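You operate a simulated robot arm through the tools that you are given. There is no shell and no other tool. Be economical: measure what you need, move in short steps, check, and stop when the job is done.

Carry out the task below with a simulated robot arm. There is one attempt and no reset: what you move stays moved.

## Task
Cool the mould: heat off, dial to 90, fan on till under 40 C, then set it on the mat.
Fine: Stop the fan when it is cool; the other moulds stay.

Only the result counts: the job must be done as asked and must still hold three seconds after the hand-in. Knocking over, shifting, dropping, spilling or breaking anything else fails it.

## Robot
A 7-joint arm with a two-finger parallel gripper, fixed in place. Base frame: the origin is at the foot of the arm, x ahead of it, y to its left, z up; the work surface is at about z = 0. Units: mm, rad, N and s.
With the tool pointing down near the work surface it reaches from about 240 to 620 mm from the base axis. Its first joint turns from -1.152 to 1.152 rad. Payload 2.6 kg.
The tool frame sits at the grasp point between the pads (the TCP): z along the fingers, y along the line on which they close. The tips reach 30 mm beyond it. The gripper opens to 94 mm. The fingers are 28 mm wide and 10 mm thick; the gripper's body (50 by 96 mm) begins 55 mm behind the TCP.
Orientation is that of the tool frame in the base frame, as a unit quaternion [x, y, z, w]. With the fingers straight down and closing along the base's y, the tool's x points along the base's -x, its y along +y and its z along -z.

## Interface
- The arm moves only by the tool step_arm. Its argument "commands" is a list of rows, each an object (a shift or turn left out is 0, a gripper value left out holds the last) with "hand": the finger opening in mm, from 0 to 94; "slide": the shift along the tool's x, y, z in mm, a list of three; "turn": the turn, a rotation vector about the tool's x, y, z in rad, a list of three. In form: [{"hand": hand, "slide": [dx, dy, dz], "turn": [ax, ay, az]}, ...]. A call has 1 to 8 rows; each row is the pose to reach, as a shift and turn from the pose commanded when the call began, along the tool's axes at that moment. Each row takes 0.2 s and may step no farther than 50 mm and 0.15 rad from the row before; otherwise, or with a gripper value out of range, the whole call is refused. A pose out of reach is approached as far as the arm can. The call stops where the force on the tool passes 40 N (or 10 N more than at its start, if that is more) or the arm is blocked; 0.2 s more then pass. The fingers move at their own pace (about 72 mm/s each) and stop on an object; they squeeze with about 36 N. The grip force told is the motor's: it shows also when the fingers shut on nothing. Time passes only in rows, and 0.2 s behind the last, so rows that repeat a pose let the fingers close. It gives the time, the measured TCP pose, the force on the tool (base axes), the opening and the grip force at its end, in the units of the frame above (readings bear some noise), with the torque about the TCP (base axes, N m) and any sound that the robot's microphone picked up.
- Cameras (640 x 400 px; columns grow to the right, rows downward): "scene" is fixed at [47.7, 436.9, 582.8]; the picture's right is [-0.68, -0.73, 0.00], its down [-0.31, 0.29, -0.91] and it looks along [0.67, -0.62, -0.42] (base axes); focal length 312 px, centre (320, 200). "wrist" rides on the gripper at [76, 14, -102] in the tool frame; the picture's right is [-0.18, 0.98, 0.00], its down [-0.75, -0.14, -0.64] and it looks along [-0.63, -0.12, 0.77] (tool axes); focal length 243 px, centre (320, 200). There is no depth. A picture from a camera that has moved, and an enlarged one, comes with that camera's place and axes in the base frame and with its lens.
- snapshot(camera): a new picture of that camera. The clock stands still meanwhile.
- zoom(camera, box): a new picture of the part [left, top, right, bottom] of that camera's present view, enlarged. The clock stands still meanwhile.
- hand_in(): hands the job in; it is judged then, once.

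Work in short steps. Places have to be worked out from the pictures, the camera data and where the tool is seen: move nearer, look again, correct. Check each grasp and each placing, and mend what went wrong. You have 120 turns and 76 pictures in all, those below and enlarged ones among them. Open the gripper and draw the arm clear of the work before you hand the job in, unless the task says otherwise; then end with one line.

The tools are called after "Request:" as name(argument=value, ...) on one line, values as JSON. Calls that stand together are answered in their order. step_arm: Moves the arm, as the interface text tells. Its arguments: {"type":"object","properties":{"commands":{"type":"array"}},"required":["commands"]} The other tools are called the same way: snapshot (camera) takes a picture; zoom (camera, box) takes an enlarged picture of a part of a camera's view; hand_in () hands the job in.

At the start:

```text
t: 0.0
ee_pos: [427.3, -33.4, 333.2]
orientation: [0.0, 1.0, 0.0, 0.0]
force: [0.8, 0.1, -0.1]
wrist_torque: [0.02, -0.02, 0.01]
finger_gap: 94.0
grasp_force: 0.0
```

scene: 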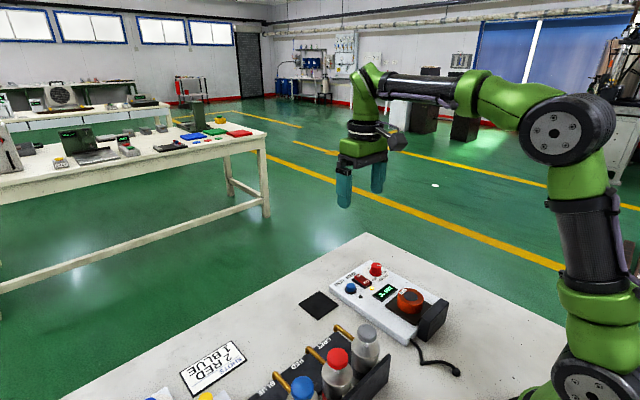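
wrist: 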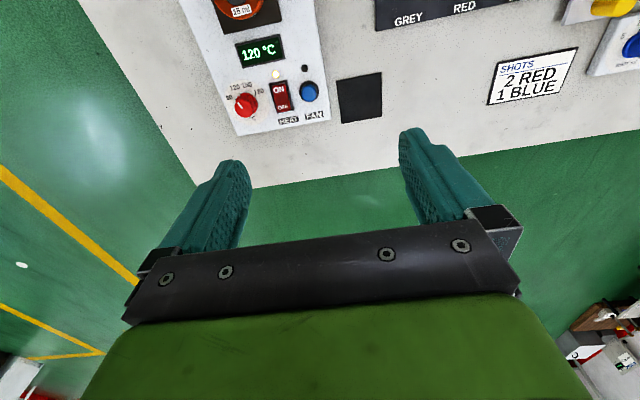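

The panel with heat, dial, fan and mould well shows in both views. I zoom in on it to read the details.

Request:
zoom(camera="scene", box=[280, 240, 480, 380])

Request:
zoom(camera="wrist", box=[180, 0, 400, 140])

Request:
zoom(camera="scene", box=[120, 300, 440, 400])

```text
2.86 times, centred on (380, 310) of scene
camera zoom: at [47.7, 436.9, 582.8], right [-0.68, -0.73, 0.0], down [-0.31, 0.29, -0.91], along [0.67, -0.62, -0.42], focal length 892 px, centre (149, -114)
```

zoom: 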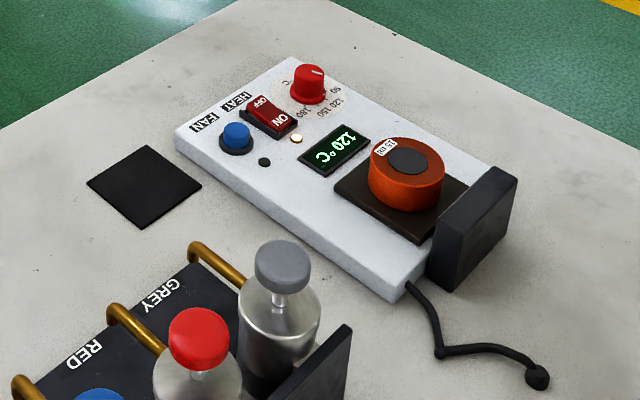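

```text
2.86 times, centred on (290, 70) of wrist
camera zoom: at [350.1, -18.7, 434.6], right [0.18, 0.98, 0.0], down [0.75, -0.14, 0.64], along [0.63, -0.12, -0.77], focal length 693 px, centre (406, 571)
```

zoom: 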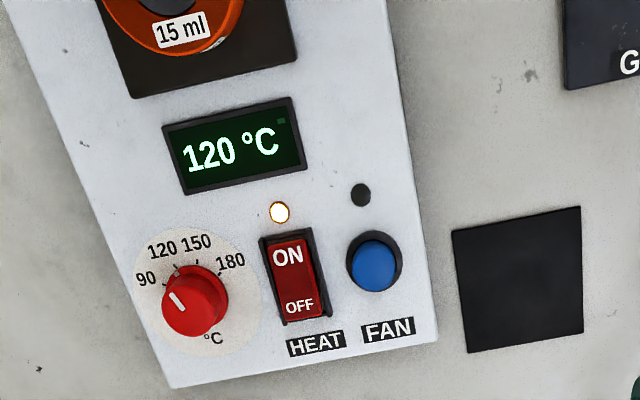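

```text
2.00 times, centred on (280, 350) of scene
camera zoom: at [47.7, 436.9, 582.8], right [-0.68, -0.73, 0.0], down [-0.31, 0.29, -0.91], along [0.67, -0.62, -0.42], focal length 625 px, centre (400, -100)
```

zoom: 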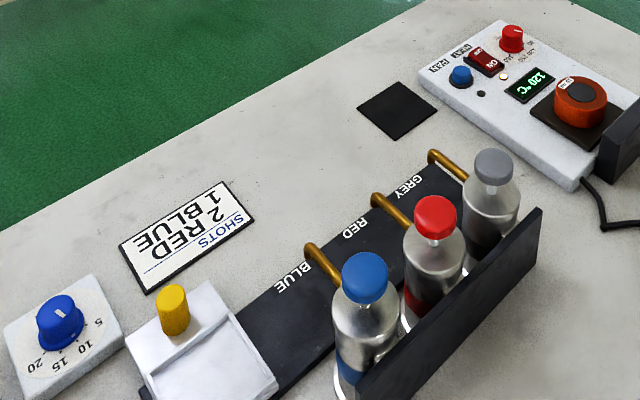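

I move back toward the base so the wrist camera sees the whole panel, including the mould.

Request:
step_arm(commands=[{"slide": [33, -20, 0]}, {"slide": [66, -40, 0]}, {"slide": [100, -60, 0]}, {"slide": [100, -60, 0]}])

Request:
snapshot(camera="wrist")

Request:
zoom(camera="wrist", box=[220, 60, 420, 190])

```text
t: 1.0
ee_pos: [328.4, -92.8, 332.1]
orientation: [0.0, 1.0, 0.0, 0.0]
force: [-1.4, 0.3, 0.6]
wrist_torque: [0.04, 0.04, 0.01]
finger_gap: 93.9
grasp_force: 0.0
```

```text
70 pictures are left
camera wrist: at [251.3, -79.3, 434.4], right [0.18, 0.98, 0.0], down [0.75, -0.14, 0.64], along [0.63, -0.12, -0.77], focal length 243 px, centre (320, 200)
```

wrist: 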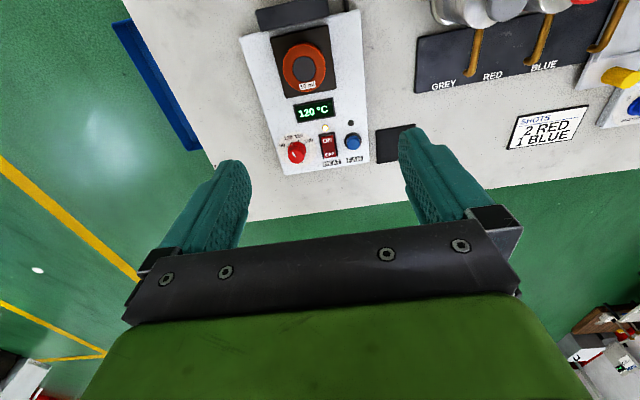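

```text
3.08 times, centred on (320, 125) of wrist
camera zoom: at [251.3, -79.3, 434.4], right [0.18, 0.98, 0.0], down [0.75, -0.14, 0.64], along [0.63, -0.12, -0.77], focal length 746 px, centre (320, 431)
```

zoom: 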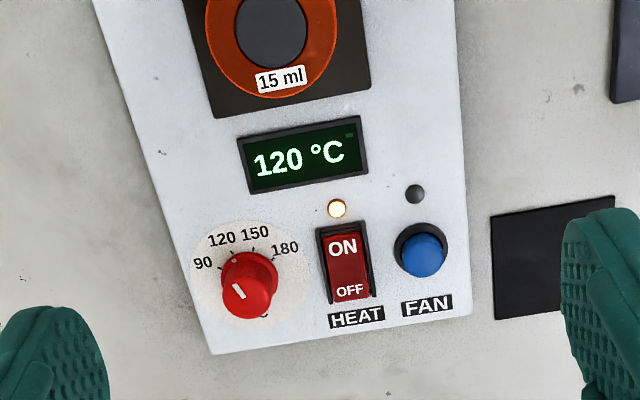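

Pointer is at about 120, heat on. I go nearer with the gripper open to see the controls more closely.

Request:
step_arm(commands=[{"slide": [-10, 0, 45]}, {"slide": [-20, 0, 90]}, {"slide": [-30, 0, 135]}, {"slide": [-42, -7, 180]}, {"slide": [-42, -7, 180]}])

Request:
snapshot(camera="wrist")

Request:
zoom(camera="scene", box=[310, 240, 480, 350])

```text
t: 2.2
ee_pos: [370.3, -100.7, 153.4]
orientation: [-0.001, 1.0, 0.001, 0.0]
force: [-0.8, 1.0, -0.4]
wrist_torque: [0.01, 0.0, 0.0]
finger_gap: 94.2
grasp_force: 0.1
```

```text
68 pictures are left
camera wrist: at [292.6, -86.3, 254.7], right [0.18, 0.98, 0.0], down [0.75, -0.14, 0.64], along [0.63, -0.12, -0.77], focal length 243 px, centre (320, 200)
```

wrist: 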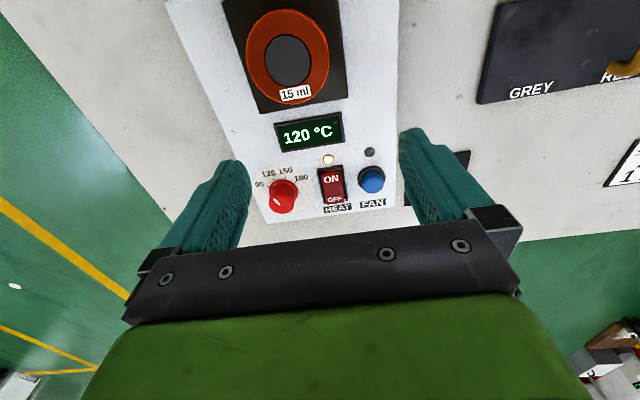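

```text
3.64 times, centred on (395, 295) of scene
camera zoom: at [47.7, 436.9, 582.8], right [-0.68, -0.73, 0.0], down [-0.31, 0.29, -0.91], along [0.67, -0.62, -0.42], focal length 1136 px, centre (47, -146)
```

zoom: 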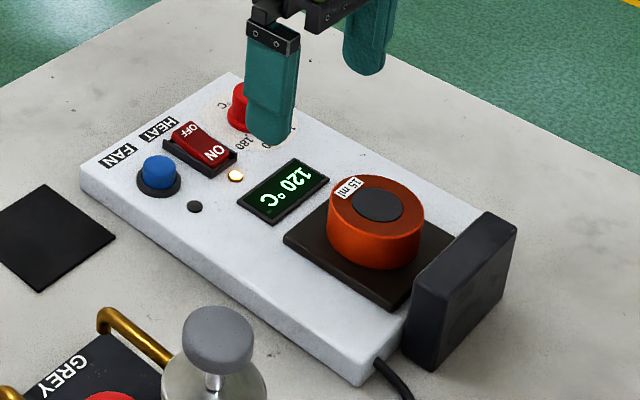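

Request:
zoom(camera="wrist", box=[240, 130, 400, 230])

```text
4.00 times, centred on (320, 180) of wrist
camera zoom: at [292.6, -86.3, 254.7], right [0.18, 0.98, 0.0], down [0.75, -0.14, 0.64], along [0.63, -0.12, -0.77], focal length 970 px, centre (320, 280)
```

zoom: 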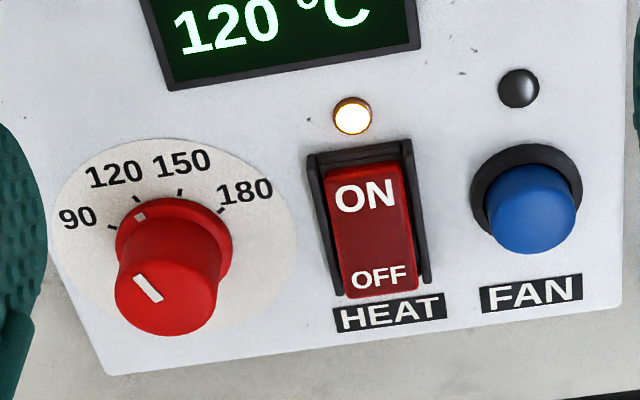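

Panel is roughly aligned with the base; rocker centre ≈ (463,-103) with its OFF end raised near x≈475, dial ≈ (460,-162), fan ≈ (459,-56). I close the gripper and go above the OFF end.

Request:
step_arm(commands=[{"hand": 0, "slide": [-38, 0, 0]}, {"hand": 0, "slide": [-76, -1, 0]}, {"hand": 0, "slide": [-111, -2, 20]}, {"hand": 0, "slide": [-111, -2, 50]}, {"hand": 0, "slide": [-111, -2, 75]}, {"hand": 0, "slide": [-111, -2, 75]}])

Request:
zoom(camera="scene", box=[310, 220, 480, 330])

Request:
snapshot(camera="wrist")

```text
t: 3.6
ee_pos: [480.7, -101.5, 77.6]
orientation: [0.0, 1.0, 0.001, 0.0]
force: [-0.7, -0.6, 0.3]
wrist_torque: [-0.02, 0.0, -0.01]
finger_gap: 0.2
grasp_force: 33.1
```

```text
3.64 times, centred on (395, 275) of scene
camera zoom: at [47.7, 436.9, 582.8], right [-0.68, -0.73, 0.0], down [-0.31, 0.29, -0.91], along [0.67, -0.62, -0.42], focal length 1136 px, centre (47, -73)
```

zoom: 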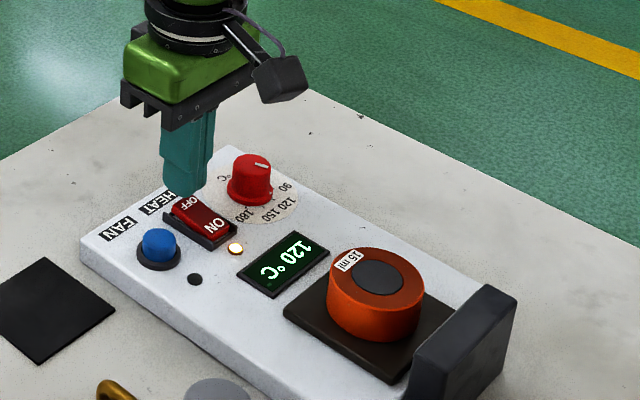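

```text
64 pictures are left
camera wrist: at [402.5, -88.3, 179.9], right [0.18, 0.98, 0.0], down [0.75, -0.14, 0.64], along [0.63, -0.12, -0.77], focal length 243 px, centre (320, 200)
```

wrist: 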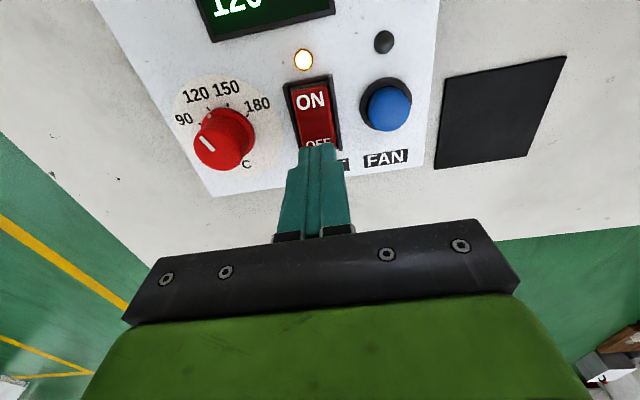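

Aligned with the rocker's OFF end. Descending in small steps, with force stop.

Request:
step_arm(commands=[{"slide": [0, 0, 5]}, {"slide": [0, 0, 9]}, {"slide": [0, 0, 13]}, {"slide": [0, 0, 16]}, {"slide": [0, 0, 19]}, {"slide": [0, 0, 21]}])

Request:
snapshot(camera="wrist")

```text
t: 4.8
ee_pos: [482.6, -102.7, 64.3]
orientation: [0.001, 1.0, 0.0, 0.005]
force: [-0.3, 0.3, 0.9]
wrist_torque: [0.02, 0.03, -0.01]
finger_gap: 0.0
grasp_force: 33.3
stopped in row 5: the force on the tool passed its limit at 47 N (the readings are from after the stop); the commanded pose is now the measured one
```

```text
63 pictures are left
camera wrist: at [403.9, -87.9, 166.2], right [0.19, 0.98, 0.0], down [0.75, -0.14, 0.65], along [0.64, -0.12, -0.76], focal length 243 px, centre (320, 200)
```

wrist: 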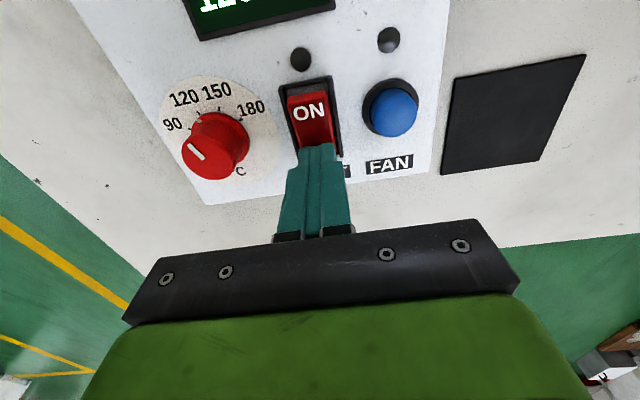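

Heat lamp is off and the rocker flipped. From the ticks I get dial centre ≈ (460.6,-162.1) and a tick spacing of ~42°. I rise, move over the dial, and open to 54.

Request:
step_arm(commands=[{"slide": [0, 0, -25]}, {"slide": [0, 0, -50], "turn": [0, 0.01, 0]}, {"hand": 54, "slide": [11, -30, -50], "turn": [0, 0.01, 0]}, {"hand": 54, "slide": [22, -59, -50], "turn": [0, 0.01, 0]}, {"hand": 54, "slide": [22, -59, -30], "turn": [0, 0.01, 0]}, {"hand": 54, "slide": [22, -59, -24], "turn": [0, 0.01, 0]}, {"hand": 54, "slide": [22, -59, -24], "turn": [0, 0.01, 0]}])

Request:
snapshot(camera="wrist")

Request:
zoom(camera="scene", box=[310, 220, 480, 330])

```text
t: 6.4
ee_pos: [459.2, -160.4, 87.2]
orientation: [0.002, 1.0, 0.0, -0.001]
force: [-0.2, 0.9, -0.6]
wrist_torque: [-0.02, -0.01, 0.01]
finger_gap: 54.0
grasp_force: 0.1
```

```text
62 pictures are left
camera wrist: at [382.4, -146.9, 190.1], right [0.19, 0.98, 0.0], down [0.75, -0.14, 0.64], along [0.63, -0.12, -0.77], focal length 243 px, centre (320, 200)
```

wrist: 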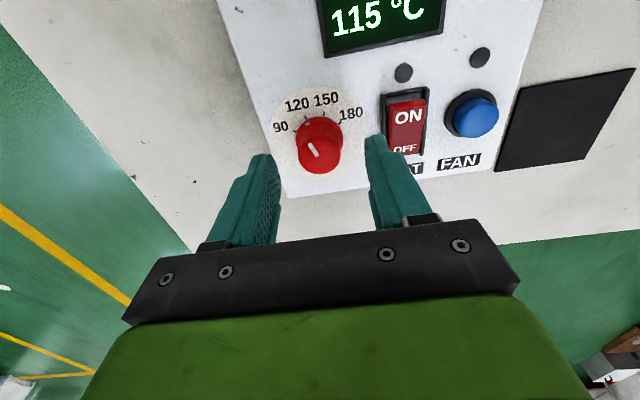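

```text
3.64 times, centred on (395, 275) of scene
camera zoom: at [47.7, 436.9, 582.8], right [-0.68, -0.73, 0.0], down [-0.31, 0.29, -0.91], along [0.67, -0.62, -0.42], focal length 1136 px, centre (47, -73)
```

zoom: 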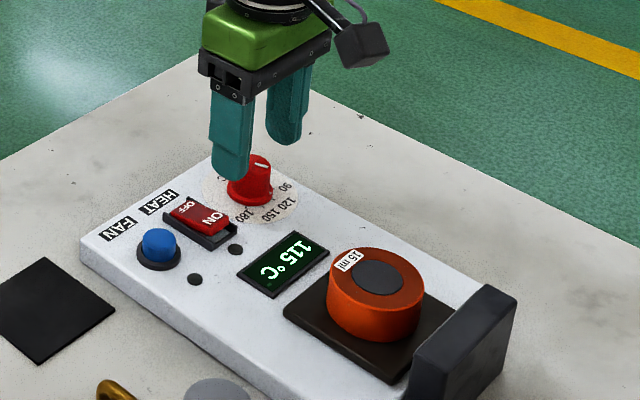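

Dial is centred between the fingers to within ~2 mm; temperature already drops. I correct, descend 25 mm and close.

Request:
step_arm(commands=[{"slide": [-1, -2, 8]}, {"slide": [-1, -2, 16]}, {"slide": [-1, -2, 24]}, {"hand": 15, "slide": [-1, -2, 25]}, {"hand": 15, "slide": [-1, -2, 25]}, {"hand": 15, "slide": [-1, -2, 25]}])

Request:
snapshot(camera="wrist")

```text
t: 7.8
ee_pos: [461.2, -160.6, 62.4]
orientation: [0.001, 1.0, 0.001, -0.001]
force: [-4.2, 7.3, 8.7]
wrist_torque: [-0.13, 0.04, 0.01]
finger_gap: 28.5
grasp_force: 45.6
```

```text
60 pictures are left
camera wrist: at [383.7, -148.2, 165.7], right [0.19, 0.98, 0.0], down [0.75, -0.14, 0.64], along [0.63, -0.12, -0.77], focal length 243 px, centre (320, 200)
```

wrist: 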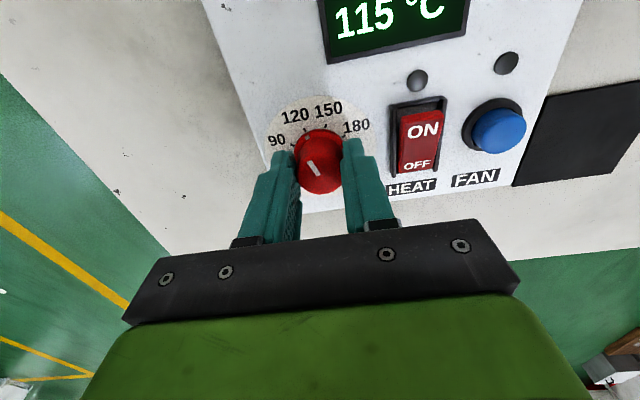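

Gripped (28.5 mm). Turning -0.73 rad about the tool z (counter-clockwise from above), easing y by +1.5 mm.

Request:
step_arm(commands=[{"slide": [0, 1.5, 0]}, {"slide": [0, 1.5, 0], "turn": [0, 0, -0.147]}, {"slide": [0, 1.5, 0], "turn": [0, 0, -0.294]}, {"slide": [0, 1.5, 0], "turn": [0, 0, -0.44]}, {"slide": [0, 1.5, 0], "turn": [0, 0, -0.587]}, {"slide": [0, 1.5, 0], "turn": [0, 0, -0.73]}, {"slide": [0, 1.5, 0], "turn": [0, 0, -0.73]}])

Request:
snapshot(camera="wrist")

Request:
zoom(camera="scene", box=[340, 240, 440, 310])

```text
t: 9.4
ee_pos: [462.6, -162.5, 62.6]
orientation: [-0.355, 0.935, -0.003, 0.0]
force: [19.4, -14.7, -11.1]
wrist_torque: [0.31, -0.13, -0.81]
finger_gap: 28.7
grasp_force: 45.1
```

```text
59 pictures are left
camera wrist: at [393.6, -203.6, 165.6], right [-0.52, 0.86, 0.0], down [0.66, 0.4, 0.64], along [0.55, 0.33, -0.77], focal length 243 px, centre (320, 200)
```

wrist: 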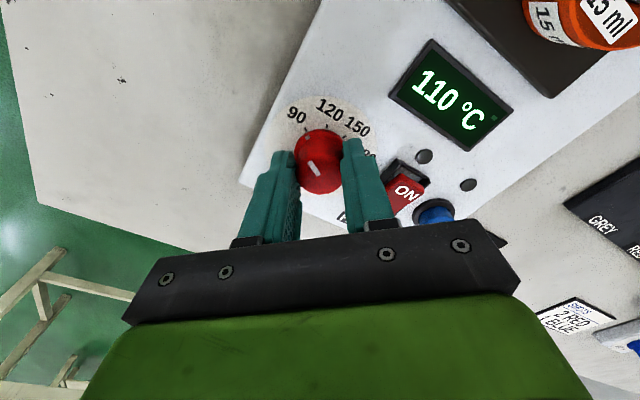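

```text
5.71 times, centred on (390, 275) of scene
camera zoom: at [47.7, 436.9, 582.8], right [-0.68, -0.73, 0.0], down [-0.31, 0.29, -0.91], along [0.66, -0.62, -0.42], focal length 1785 px, centre (-80, -229)
```

zoom: 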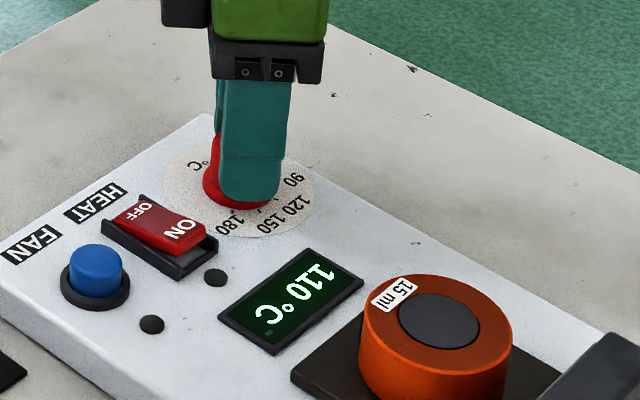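

Request:
zoom(camera="wrist", box=[270, 90, 390, 200])

```text
3.64 times, centred on (330, 145) of wrist
camera zoom: at [393.6, -203.6, 165.6], right [-0.52, 0.86, 0.0], down [0.66, 0.4, 0.64], along [0.55, 0.33, -0.77], focal length 882 px, centre (284, 400)
```

zoom: 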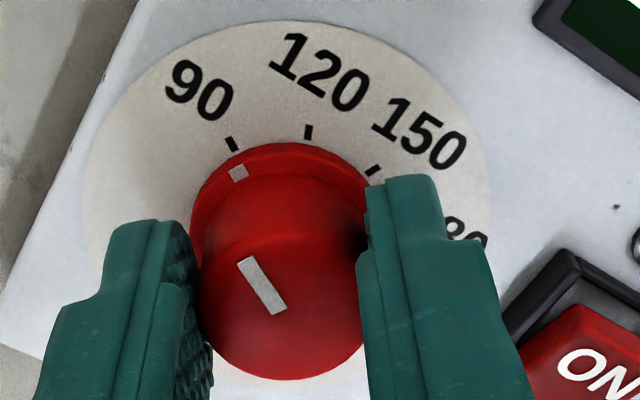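

Mark looks at 90 within a few degrees. I release, rise and check.

Request:
step_arm(commands=[{"hand": 50}, {"hand": 50}, {"hand": 50, "slide": [0, 0, -15]}, {"hand": 50, "slide": [0, 0, -40]}, {"hand": 50, "slide": [20, 0, -60]}, {"hand": 50, "slide": [20, 0, -60]}])

Request:
zoom(camera="wrist", box=[260, 80, 400, 180])

```text
t: 10.8
ee_pos: [444.8, -175.9, 122.0]
orientation: [-0.356, 0.934, 0.001, -0.001]
force: [0.0, -0.4, 0.3]
wrist_torque: [0.01, -0.01, 0.04]
finger_gap: 50.1
grasp_force: 0.1
```

```text
4.00 times, centred on (330, 130) of wrist
camera zoom: at [378.3, -215.2, 226.1], right [-0.52, 0.86, 0.0], down [0.66, 0.4, 0.64], along [0.55, 0.33, -0.77], focal length 970 px, centre (280, 480)
```

zoom: 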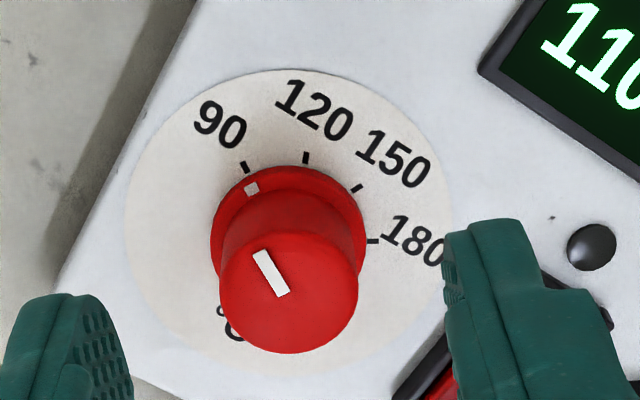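

Ray calculations put the dial mark at ~62° against the 90 tick at ~61°: the dial stands at 90. I turn the wrist back, close the hand, and then go to the fan button.

Request:
step_arm(commands=[{"hand": 0, "turn": [0, 0, 0.147]}, {"turn": [0, 0, 0.294]}, {"turn": [0, 0, 0.44]}, {"turn": [0, 0, 0.587]}, {"turn": [0, 0, 0.728]}, {"turn": [0, 0, 0.728]}])

```text
t: 12.2
ee_pos: [445.9, -175.6, 123.4]
orientation: [0.001, 1.0, 0.0, -0.001]
force: [-0.2, 0.4, 0.1]
wrist_torque: [0.0, -0.02, -0.02]
finger_gap: 0.3
grasp_force: 33.1
```

Now over the fan button at about (459,-56), tips ~20 mm above it.

Request:
step_arm(commands=[{"slide": [-4, 40, 0]}, {"slide": [-9, 80, 0]}, {"slide": [-14, 120, 0]}, {"slide": [-14, 120, 30]}, {"slide": [-14, 120, 38]}, {"slide": [-14, 120, 38]}])

Request:
snapshot(camera="wrist")

Request:
zoom(camera="scene", box=[310, 230, 430, 310])

```text
t: 13.6
ee_pos: [460.8, -54.1, 84.6]
orientation: [-0.001, 1.0, 0.0, 0.0]
force: [0.0, -0.6, -0.3]
wrist_torque: [0.01, -0.02, 0.01]
finger_gap: 0.0
grasp_force: 33.2
```

```text
55 pictures are left
camera wrist: at [383.1, -40.1, 187.6], right [0.18, 0.98, 0.0], down [0.75, -0.14, 0.64], along [0.63, -0.12, -0.77], focal length 243 px, centre (320, 200)
```

wrist: 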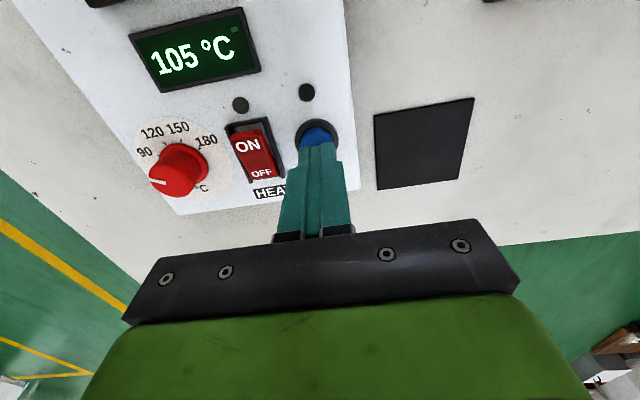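

```text
5.00 times, centred on (370, 270) of scene
camera zoom: at [47.7, 436.9, 582.8], right [-0.68, -0.73, 0.0], down [-0.31, 0.29, -0.91], along [0.67, -0.62, -0.42], focal length 1562 px, centre (70, -150)
```

zoom: 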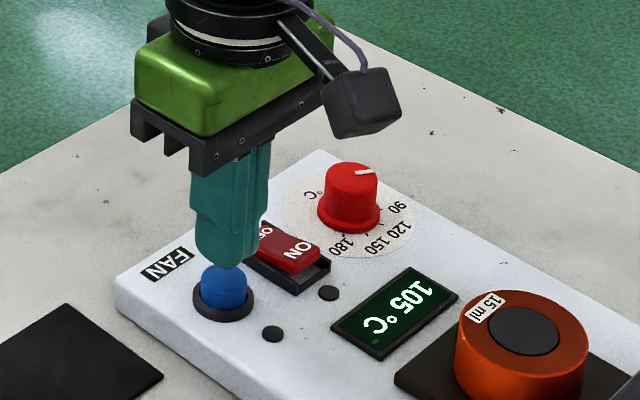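

Fingers are over the button. I press down in small steps.

Request:
step_arm(commands=[{"slide": [0, -1, 6]}, {"slide": [0, -1, 10]}, {"slide": [0, -1, 14]}, {"slide": [0, -1, 18]}, {"slide": [0, -1, 21]}, {"slide": [0, -1, 24]}])

Request:
snapshot(camera="wrist")

```text
t: 15.0
ee_pos: [459.2, -57.3, 61.3]
orientation: [0.001, 1.0, 0.0, -0.001]
force: [-8.5, 0.9, 18.9]
wrist_torque: [0.01, 0.24, 0.03]
finger_gap: 0.0
grasp_force: 33.6
heard: click
```

```text
53 pictures are left
camera wrist: at [382.7, -41.9, 164.3], right [0.19, 0.98, 0.0], down [0.75, -0.14, 0.64], along [0.63, -0.12, -0.77], focal length 243 px, centre (320, 200)
```

wrist: 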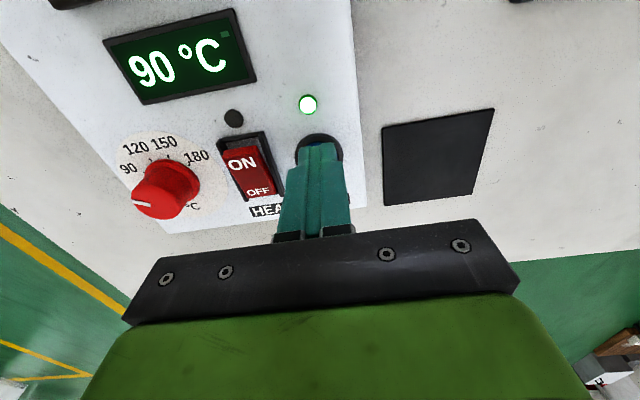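

Click heard, fan lamp green, 90 °C and falling fast. I lift 25 mm and wait.

Request:
step_arm(commands=[{"slide": [0, 0, -12]}, {"slide": [0, 0, -24]}, {"slide": [0, 0, -24]}])

Request:
zoom(camera="wrist", box=[80, 0, 380, 200])

```text
t: 15.8
ee_pos: [460.3, -55.4, 84.5]
orientation: [0.0, 1.0, 0.0, -0.001]
force: [-0.1, -0.3, 0.7]
wrist_torque: [0.02, 0.01, 0.01]
finger_gap: 0.1
grasp_force: 32.8
```

```text
2.00 times, centred on (230, 100) of wrist
camera zoom: at [382.3, -41.7, 187.5], right [0.18, 0.98, 0.0], down [0.76, -0.14, 0.64], along [0.63, -0.12, -0.77], focal length 485 px, centre (500, 400)
```

zoom: 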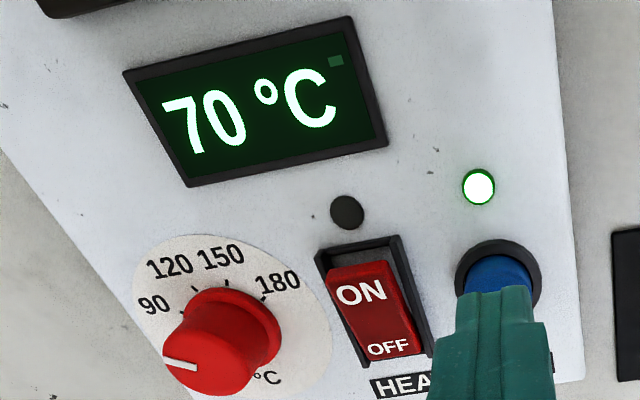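

70 °C; waiting another 1.6 s.

Request:
step_arm(commands=[{"slide": [0, 0, 0]}, {"slide": [0, 0, 0]}, {"slide": [0, 0, 0]}, {"slide": [0, 0, 0]}, {"slide": [0, 0, 0]}, {"slide": [0, 0, 0]}, {"slide": [0, 0, 0]}])

Request:
zoom(camera="wrist", box=[80, 0, 380, 200])

```text
t: 17.4
ee_pos: [459.0, -55.7, 84.9]
orientation: [0.001, 1.0, 0.0, 0.0]
force: [-0.2, 0.8, -0.4]
wrist_torque: [0.0, 0.0, 0.01]
finger_gap: 0.0
grasp_force: 32.9
```

```text
2.00 times, centred on (230, 100) of wrist
camera zoom: at [382.3, -41.8, 187.5], right [0.18, 0.98, 0.0], down [0.76, -0.14, 0.64], along [0.63, -0.12, -0.77], focal length 485 px, centre (500, 400)
```

zoom: 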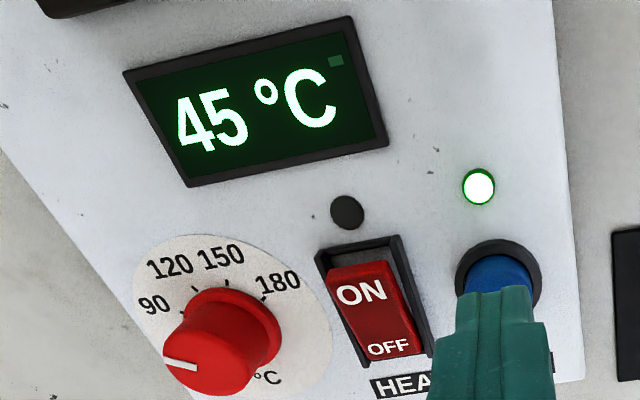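

45 °C; the display steps by 5, so I wait until it shows 35 or less.

Request:
step_arm(commands=[{"slide": [0, 0, 0]}, {"slide": [0, 0, 0]}, {"slide": [0, 0, 0]}, {"slide": [0, 0, 0]}, {"slide": [0, 0, 0]}, {"slide": [0, 0, 0]}, {"slide": [0, 0, 0]}])

Request:
zoom(camera="wrist", box=[80, 0, 380, 200])

```text
t: 19.0
ee_pos: [459.3, -56.3, 84.2]
orientation: [0.0, 1.0, 0.0, 0.0]
force: [-0.1, 0.0, 0.3]
wrist_torque: [0.0, -0.02, 0.0]
finger_gap: 0.0
grasp_force: 32.5
```

```text
2.00 times, centred on (230, 100) of wrist
camera zoom: at [382.3, -41.8, 187.5], right [0.18, 0.98, 0.0], down [0.76, -0.14, 0.64], along [0.63, -0.12, -0.77], focal length 485 px, centre (500, 400)
```

zoom: 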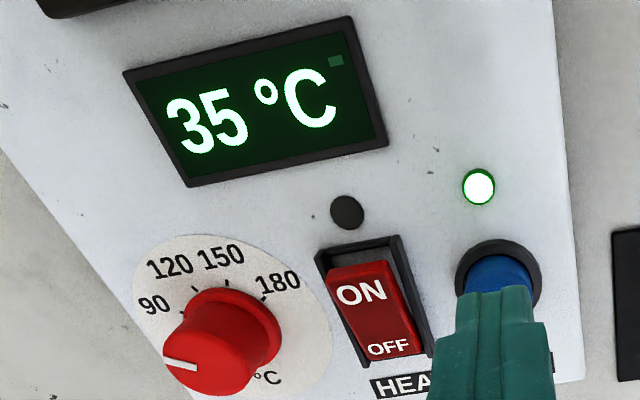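

35 °C shown; by the time the press lands it will be lower still. I press the fan button again, then lift.

Request:
step_arm(commands=[{"slide": [0, 0, 6]}, {"slide": [0, 0, 10]}, {"slide": [0, 0, 14]}, {"slide": [0, 0, 18]}, {"slide": [0, 0, 21]}, {"slide": [0, 0, 24]}, {"slide": [0, 0, 10]}, {"slide": [0, 0, -10]}])

Request:
zoom(camera="wrist", box=[80, 0, 380, 200])

```text
t: 20.8
ee_pos: [459.2, -55.5, 93.5]
orientation: [0.0, 1.0, -0.001, -0.001]
force: [0.0, 0.0, 0.4]
wrist_torque: [0.01, 0.0, 0.01]
finger_gap: 0.0
grasp_force: 32.9
heard: click
```

```text
2.00 times, centred on (230, 100) of wrist
camera zoom: at [383.0, -41.5, 197.1], right [0.18, 0.98, 0.0], down [0.76, -0.14, 0.64], along [0.63, -0.12, -0.77], focal length 485 px, centre (500, 400)
```

zoom: 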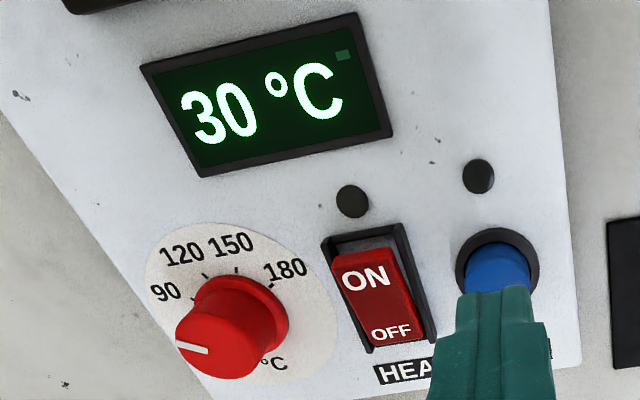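

Fan off, 30 °C. Now I rise, open and move back to view the mould.

Request:
step_arm(commands=[{"hand": 94, "slide": [0, 0, -45]}, {"slide": [20, -10, -85]}, {"slide": [60, -20, -105]}, {"slide": [105, -35, -105]}, {"slide": [150, -50, -105]}, {"slide": [165, -50, -105]}, {"slide": [165, -50, -105]}])

Request:
snapshot(camera="wrist")

Request:
snapshot(camera="scene")

```text
t: 22.4
ee_pos: [295.4, -105.0, 199.2]
orientation: [-0.001, 1.0, -0.001, -0.001]
force: [0.5, 0.6, 1.0]
wrist_torque: [0.01, 0.01, 0.04]
finger_gap: 94.2
grasp_force: 0.0
```

```text
48 pictures are left
camera wrist: at [217.5, -91.6, 303.0], right [0.18, 0.98, 0.0], down [0.76, -0.14, 0.64], along [0.63, -0.12, -0.77], focal length 243 px, centre (320, 200)
```

wrist: 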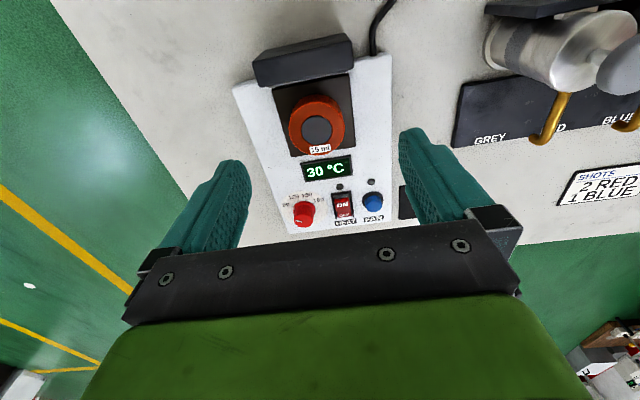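

```text
47 pictures are left
```

scene: 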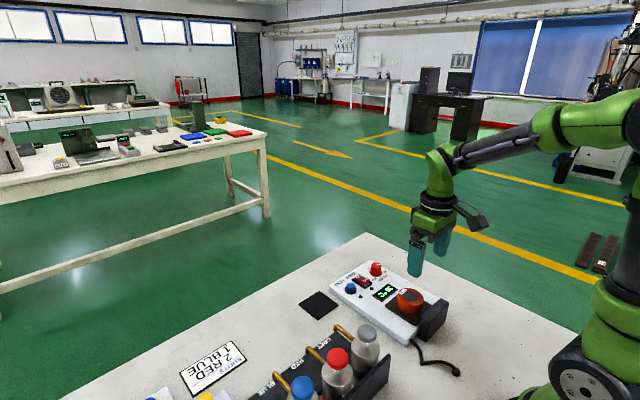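

Request:
zoom(camera="wrist", box=[220, 20, 420, 180])

Request:
zoom(camera="scene", box=[370, 270, 460, 350])

```text
2.50 times, centred on (320, 100) of wrist
camera zoom: at [217.5, -91.6, 303.0], right [0.18, 0.98, 0.0], down [0.76, -0.14, 0.64], along [0.63, -0.12, -0.77], focal length 606 px, centre (320, 450)
```

zoom: 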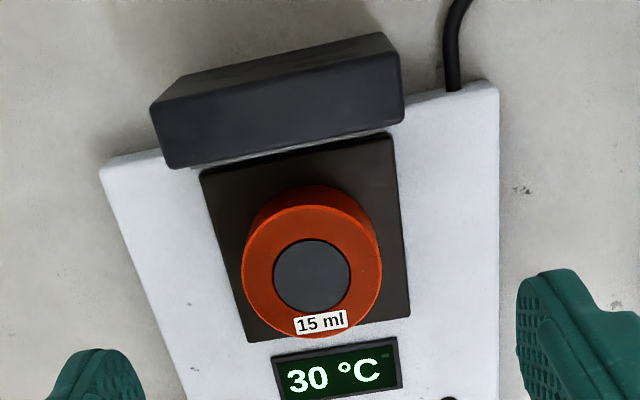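

```text
5.00 times, centred on (415, 310) of scene
camera zoom: at [47.7, 436.9, 582.8], right [-0.68, -0.73, 0.0], down [-0.31, 0.29, -0.91], along [0.67, -0.62, -0.42], focal length 1562 px, centre (-155, -350)
```

zoom: 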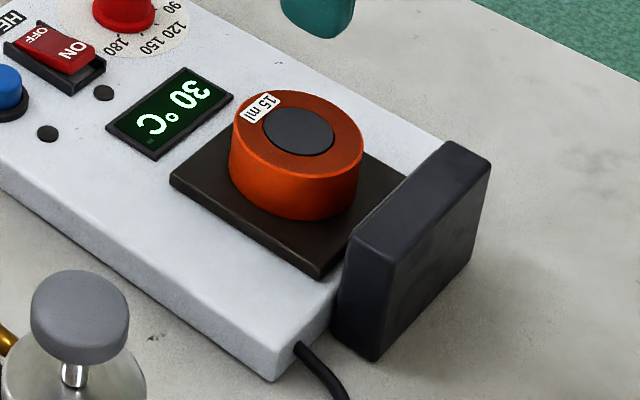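

Mould ≈ 59 mm wide, centre ≈ (321,-113), top z≈60. I go above it and check at z≈105.

Request:
step_arm(commands=[{"slide": [-13, -4, 20]}, {"slide": [-26, -8, 50]}, {"slide": [-26, -8, 90]}, {"slide": [-26, -8, 90]}])

Request:
snapshot(camera="wrist")

Request:
zoom(camera="scene", box=[360, 230, 480, 350])

```text
t: 23.4
ee_pos: [319.9, -113.3, 110.8]
orientation: [0.002, 1.0, 0.0, -0.001]
force: [-0.3, 0.0, 0.2]
wrist_torque: [0.01, -0.01, 0.01]
finger_gap: 94.0
grasp_force: 0.1
```

```text
44 pictures are left
camera wrist: at [242.8, -98.8, 213.1], right [0.19, 0.98, 0.0], down [0.75, -0.14, 0.64], along [0.63, -0.12, -0.77], focal length 243 px, centre (320, 200)
```

wrist: 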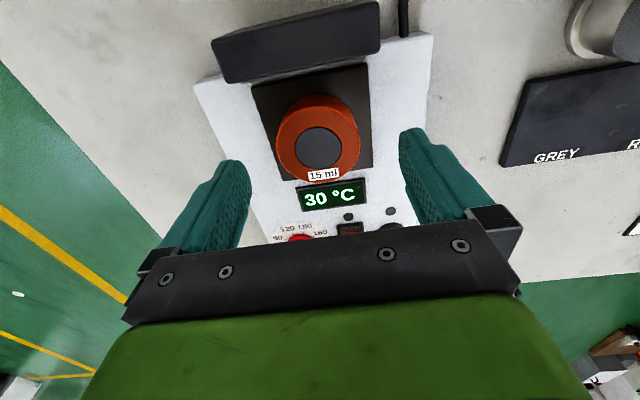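

```text
3.33 times, centred on (420, 290) of scene
camera zoom: at [47.7, 436.9, 582.8], right [-0.68, -0.73, 0.0], down [-0.31, 0.29, -0.91], along [0.67, -0.62, -0.42], focal length 1041 px, centre (-13, -100)
```

zoom: 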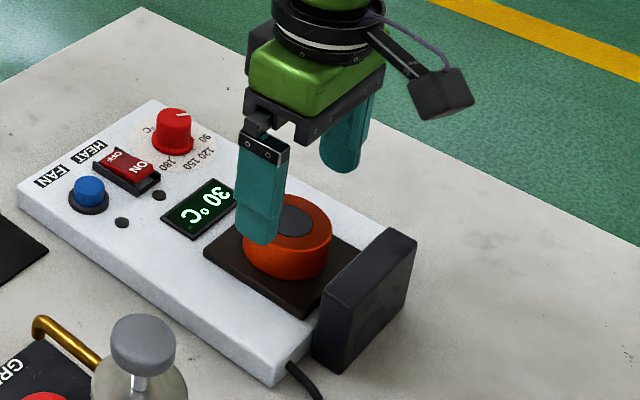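

Centre ≈ (320,-115). I shift -2 in y, descend 45 mm, then close.

Request:
step_arm(commands=[{"slide": [0, -2, 15]}, {"slide": [0, -2, 30]}, {"slide": [0, -2, 45]}, {"hand": 45, "slide": [0, -2, 45]}, {"hand": 45, "slide": [0, -2, 45]}, {"hand": 45, "slide": [0, -2, 45]}])

Request:
snapshot(camera="wrist")

Request:
zoom(camera="scene", box=[360, 230, 480, 350])

```text
t: 24.8
ee_pos: [321.4, -115.3, 65.9]
orientation: [0.0, 1.0, 0.0, 0.0]
force: [0.5, 0.0, -0.7]
wrist_torque: [0.0, 0.0, 0.0]
finger_gap: 59.2
grasp_force: 35.7
```

```text
42 pictures are left
camera wrist: at [243.3, -101.7, 167.6], right [0.18, 0.98, 0.0], down [0.76, -0.14, 0.64], along [0.63, -0.12, -0.77], focal length 243 px, centre (320, 200)
```

wrist: 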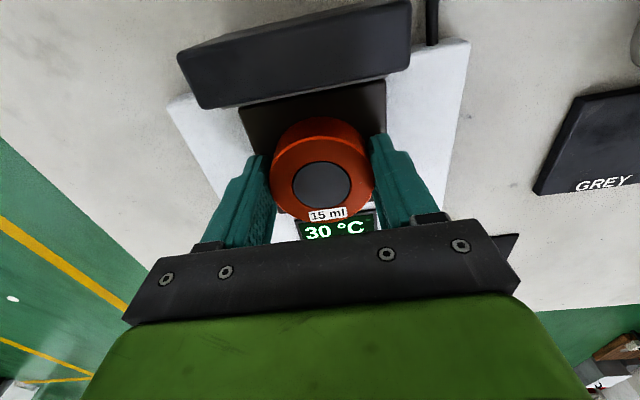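

```text
3.33 times, centred on (420, 290) of scene
camera zoom: at [47.7, 436.9, 582.8], right [-0.68, -0.73, 0.0], down [-0.31, 0.29, -0.91], along [0.67, -0.62, -0.42], focal length 1041 px, centre (-13, -100)
```

zoom: 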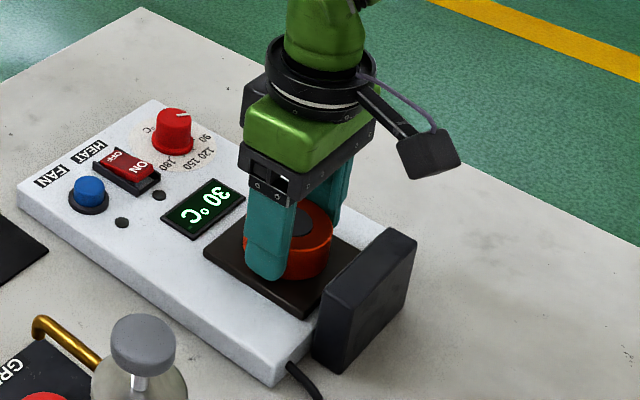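

Gripped at 59.2 mm. Lifting straight up 80 mm and checking.

Request:
step_arm(commands=[{"slide": [0, 0, -5]}, {"slide": [0, 0, -20]}, {"slide": [0, 0, -40]}, {"slide": [0, 0, -60]}, {"slide": [0, 0, -80]}, {"slide": [0, 0, -80]}])

Request:
snapshot(camera="scene")

```text
t: 26.2
ee_pos: [320.9, -115.2, 144.7]
orientation: [0.0, 1.0, 0.0, 0.0]
force: [0.0, -0.1, -1.0]
wrist_torque: [-0.02, 0.0, -0.02]
finger_gap: 59.0
grasp_force: 36.0
```

```text
40 pictures are left
```

scene: 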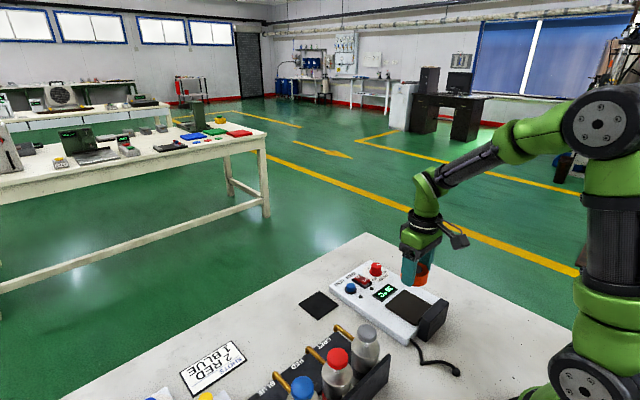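

Mould lifted cleanly. I move forward above the panel toward the mat and look.

Request:
step_arm(commands=[{"slide": [-40, 5, 0]}, {"slide": [-80, 15, 0]}, {"slide": [-115, 40, 0]}, {"slide": [-125, 80, 0]}, {"slide": [-130, 120, 0]}, {"slide": [-130, 138, 0]}, {"slide": [-130, 138, 0]}])

Request:
snapshot(camera="wrist")

```text
t: 27.8
ee_pos: [450.7, 22.8, 144.3]
orientation: [0.0, 1.0, -0.001, -0.001]
force: [-0.2, -0.1, -2.4]
wrist_torque: [-0.02, 0.0, 0.03]
finger_gap: 58.7
grasp_force: 35.5
```

```text
39 pictures are left
camera wrist: at [373.5, 37.6, 247.5], right [0.18, 0.98, 0.0], down [0.76, -0.14, 0.64], along [0.63, -0.12, -0.77], focal length 243 px, centre (320, 200)
```

wrist: 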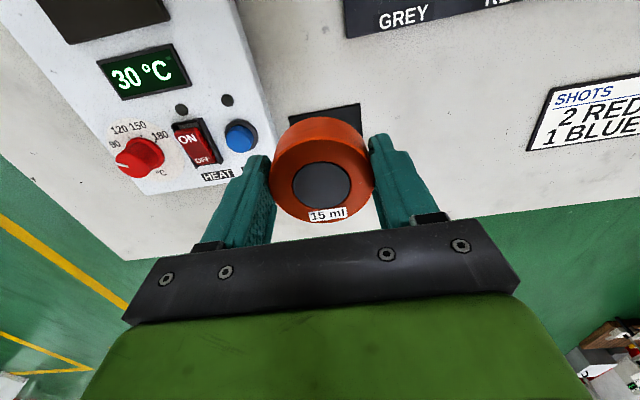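

Mat centre computes to ≈ (495,23.5), side 72 mm. I move over it and lower to z≈60.

Request:
step_arm(commands=[{"slide": [-22, 0, 0]}, {"slide": [-44, 0.5, 0]}, {"slide": [-44, 0.5, 30]}, {"slide": [-44, 0.5, 60]}, {"slide": [-44, 0.5, 85]}, {"slide": [-44, 0.5, 85]}])

Request:
snapshot(camera="wrist")

Request:
zoom(camera="scene", box=[260, 220, 400, 340])

```text
t: 29.2
ee_pos: [494.0, 23.1, 59.0]
orientation: [0.001, 1.0, 0.0, -0.001]
force: [0.3, -0.4, -1.7]
wrist_torque: [0.0, 0.0, 0.0]
finger_gap: 58.8
grasp_force: 36.3
```

```text
38 pictures are left
camera wrist: at [417.3, 36.9, 162.0], right [0.18, 0.98, 0.0], down [0.76, -0.14, 0.64], along [0.63, -0.12, -0.77], focal length 243 px, centre (320, 200)
```

wrist: 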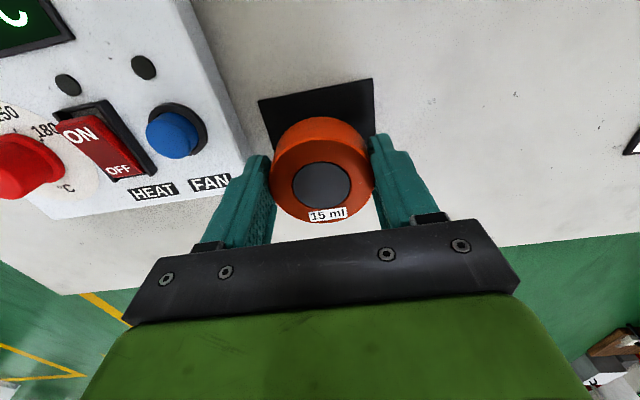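

```text
3.33 times, centred on (330, 280) of scene
camera zoom: at [47.7, 436.9, 582.8], right [-0.68, -0.73, 0.0], down [-0.31, 0.29, -0.91], along [0.67, -0.62, -0.42], focal length 1041 px, centre (287, -67)
```

zoom: 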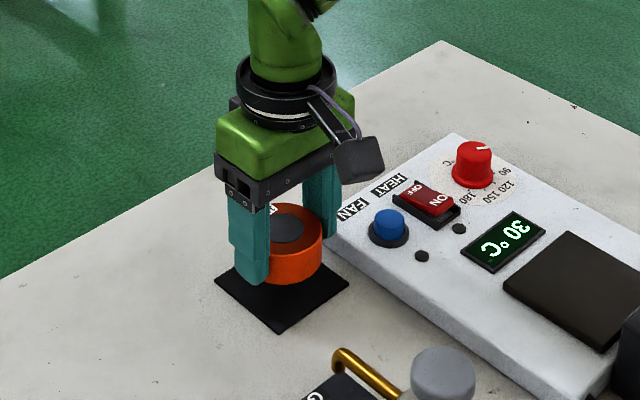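

Mat back corners now give centre ≈ (496,24.9). I shift +2 in x and +1.5 in y and lower gently until contact.

Request:
step_arm(commands=[{"slide": [-2, 1.5, 4]}, {"slide": [-2, 1.5, 8]}, {"slide": [-2, 1.5, 11]}, {"slide": [-2, 1.5, 13]}, {"slide": [-2, 1.5, 15]}])

Request:
zoom(camera="scene", box=[290, 260, 370, 330])

```text
t: 30.4
ee_pos: [496.1, 24.2, 44.7]
orientation: [0.001, 1.0, 0.0, -0.002]
force: [-1.0, -0.1, -2.0]
wrist_torque: [0.01, 0.01, 0.0]
finger_gap: 58.9
grasp_force: 36.3
```

```text
5.71 times, centred on (330, 295) of scene
camera zoom: at [47.7, 436.9, 582.8], right [-0.68, -0.73, 0.0], down [-0.31, 0.29, -0.91], along [0.67, -0.62, -0.42], focal length 1785 px, centre (263, -343)
```

zoom: 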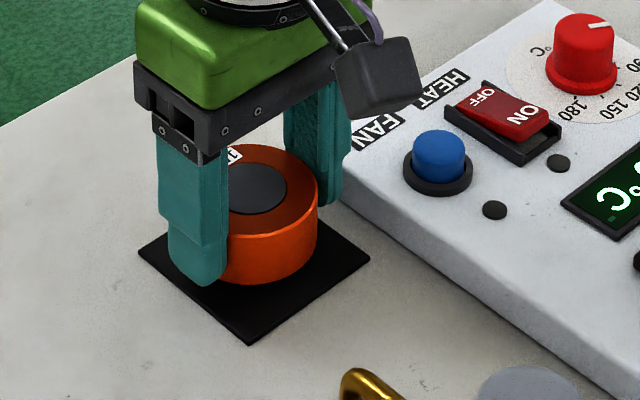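

No contact yet; continuing down in 1–1.5 mm steps.

Request:
step_arm(commands=[{"slide": [0, 0.5, 1.5]}, {"slide": [0, 0.5, 3]}, {"slide": [0, 0.5, 4]}, {"slide": [0, 0.5, 4]}])

```text
t: 31.4
ee_pos: [497.0, 25.0, 40.5]
orientation: [-0.001, 1.0, 0.0, 0.0]
force: [0.1, 0.2, -1.4]
wrist_torque: [-0.02, 0.01, 0.01]
finger_gap: 58.6
grasp_force: 36.2
```

Request:
step_arm(commands=[{"slide": [0, 0, 1]}, {"slide": [0, 0, 2]}, {"slide": [0, 0, 3]}])

Request:
zoom(camera="scene", box=[290, 260, 370, 330])

```text
t: 32.2
ee_pos: [496.8, 24.9, 38.2]
orientation: [0.001, 1.0, -0.001, -0.001]
force: [-3.1, -0.4, 2.3]
wrist_torque: [0.16, 0.01, 0.06]
finger_gap: 58.8
grasp_force: 35.9
```

```text
5.71 times, centred on (330, 295) of scene
camera zoom: at [47.7, 436.9, 582.8], right [-0.68, -0.73, 0.0], down [-0.31, 0.29, -0.91], along [0.67, -0.62, -0.42], focal length 1785 px, centre (263, -343)
```

zoom: 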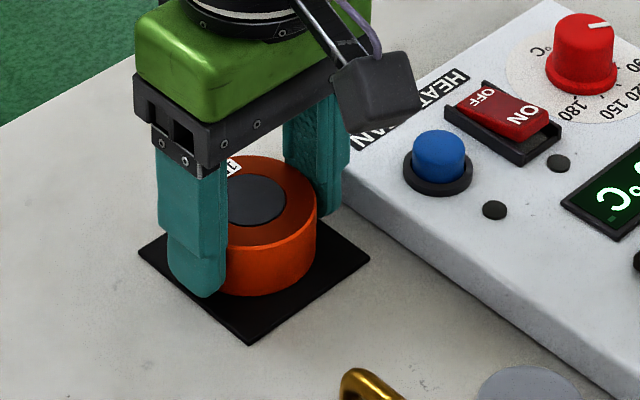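

Contact (force z up to +2.3 N). I open only to 66 (panel edge is near) and rise.

Request:
step_arm(commands=[{"hand": 62}, {"hand": 66}, {"hand": 66}, {"hand": 66, "slide": [0, 0, -10]}, {"hand": 66, "slide": [0, 0, -30]}, {"hand": 66, "slide": [0, 0, -70]}, {"hand": 66, "slide": [20, 0, -110]}, {"hand": 66, "slide": [60, 0, -130]}])

Request:
snapshot(camera="wrist")

Request:
zoom(camera="scene", box=[290, 240, 450, 350])

```text
t: 34.0
ee_pos: [435.0, 25.9, 168.7]
orientation: [-0.001, 1.0, 0.0, -0.001]
force: [0.4, -0.1, -0.4]
wrist_torque: [-0.01, 0.02, -0.01]
finger_gap: 66.3
grasp_force: 0.1
```

```text
34 pictures are left
camera wrist: at [359.0, 39.3, 271.8], right [0.18, 0.98, 0.0], down [0.76, -0.14, 0.64], along [0.63, -0.12, -0.77], focal length 243 px, centre (320, 200)
```

wrist: 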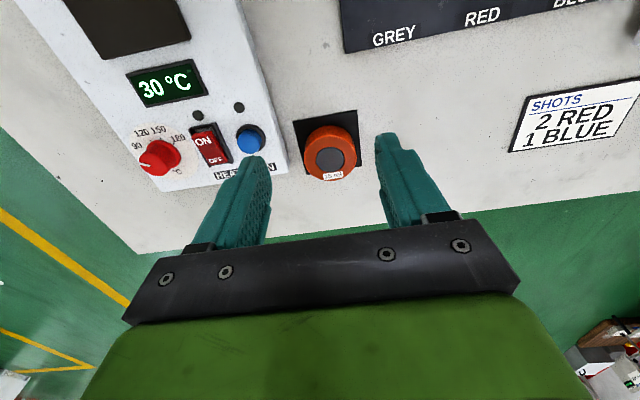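

```text
3.64 times, centred on (370, 295) of scene
camera zoom: at [47.7, 436.9, 582.8], right [-0.68, -0.73, 0.0], down [-0.31, 0.29, -0.91], along [0.67, -0.62, -0.42], focal length 1136 px, centre (138, -146)
```

zoom: 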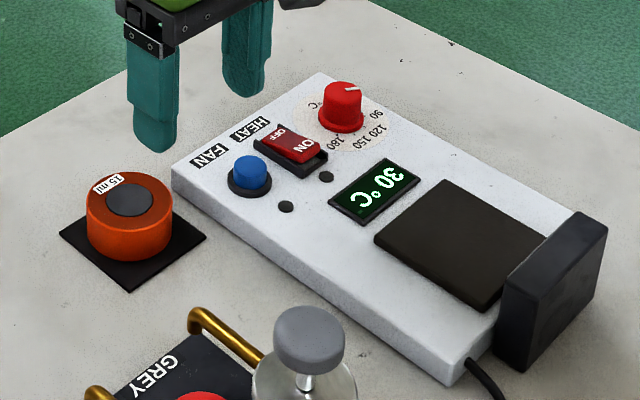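

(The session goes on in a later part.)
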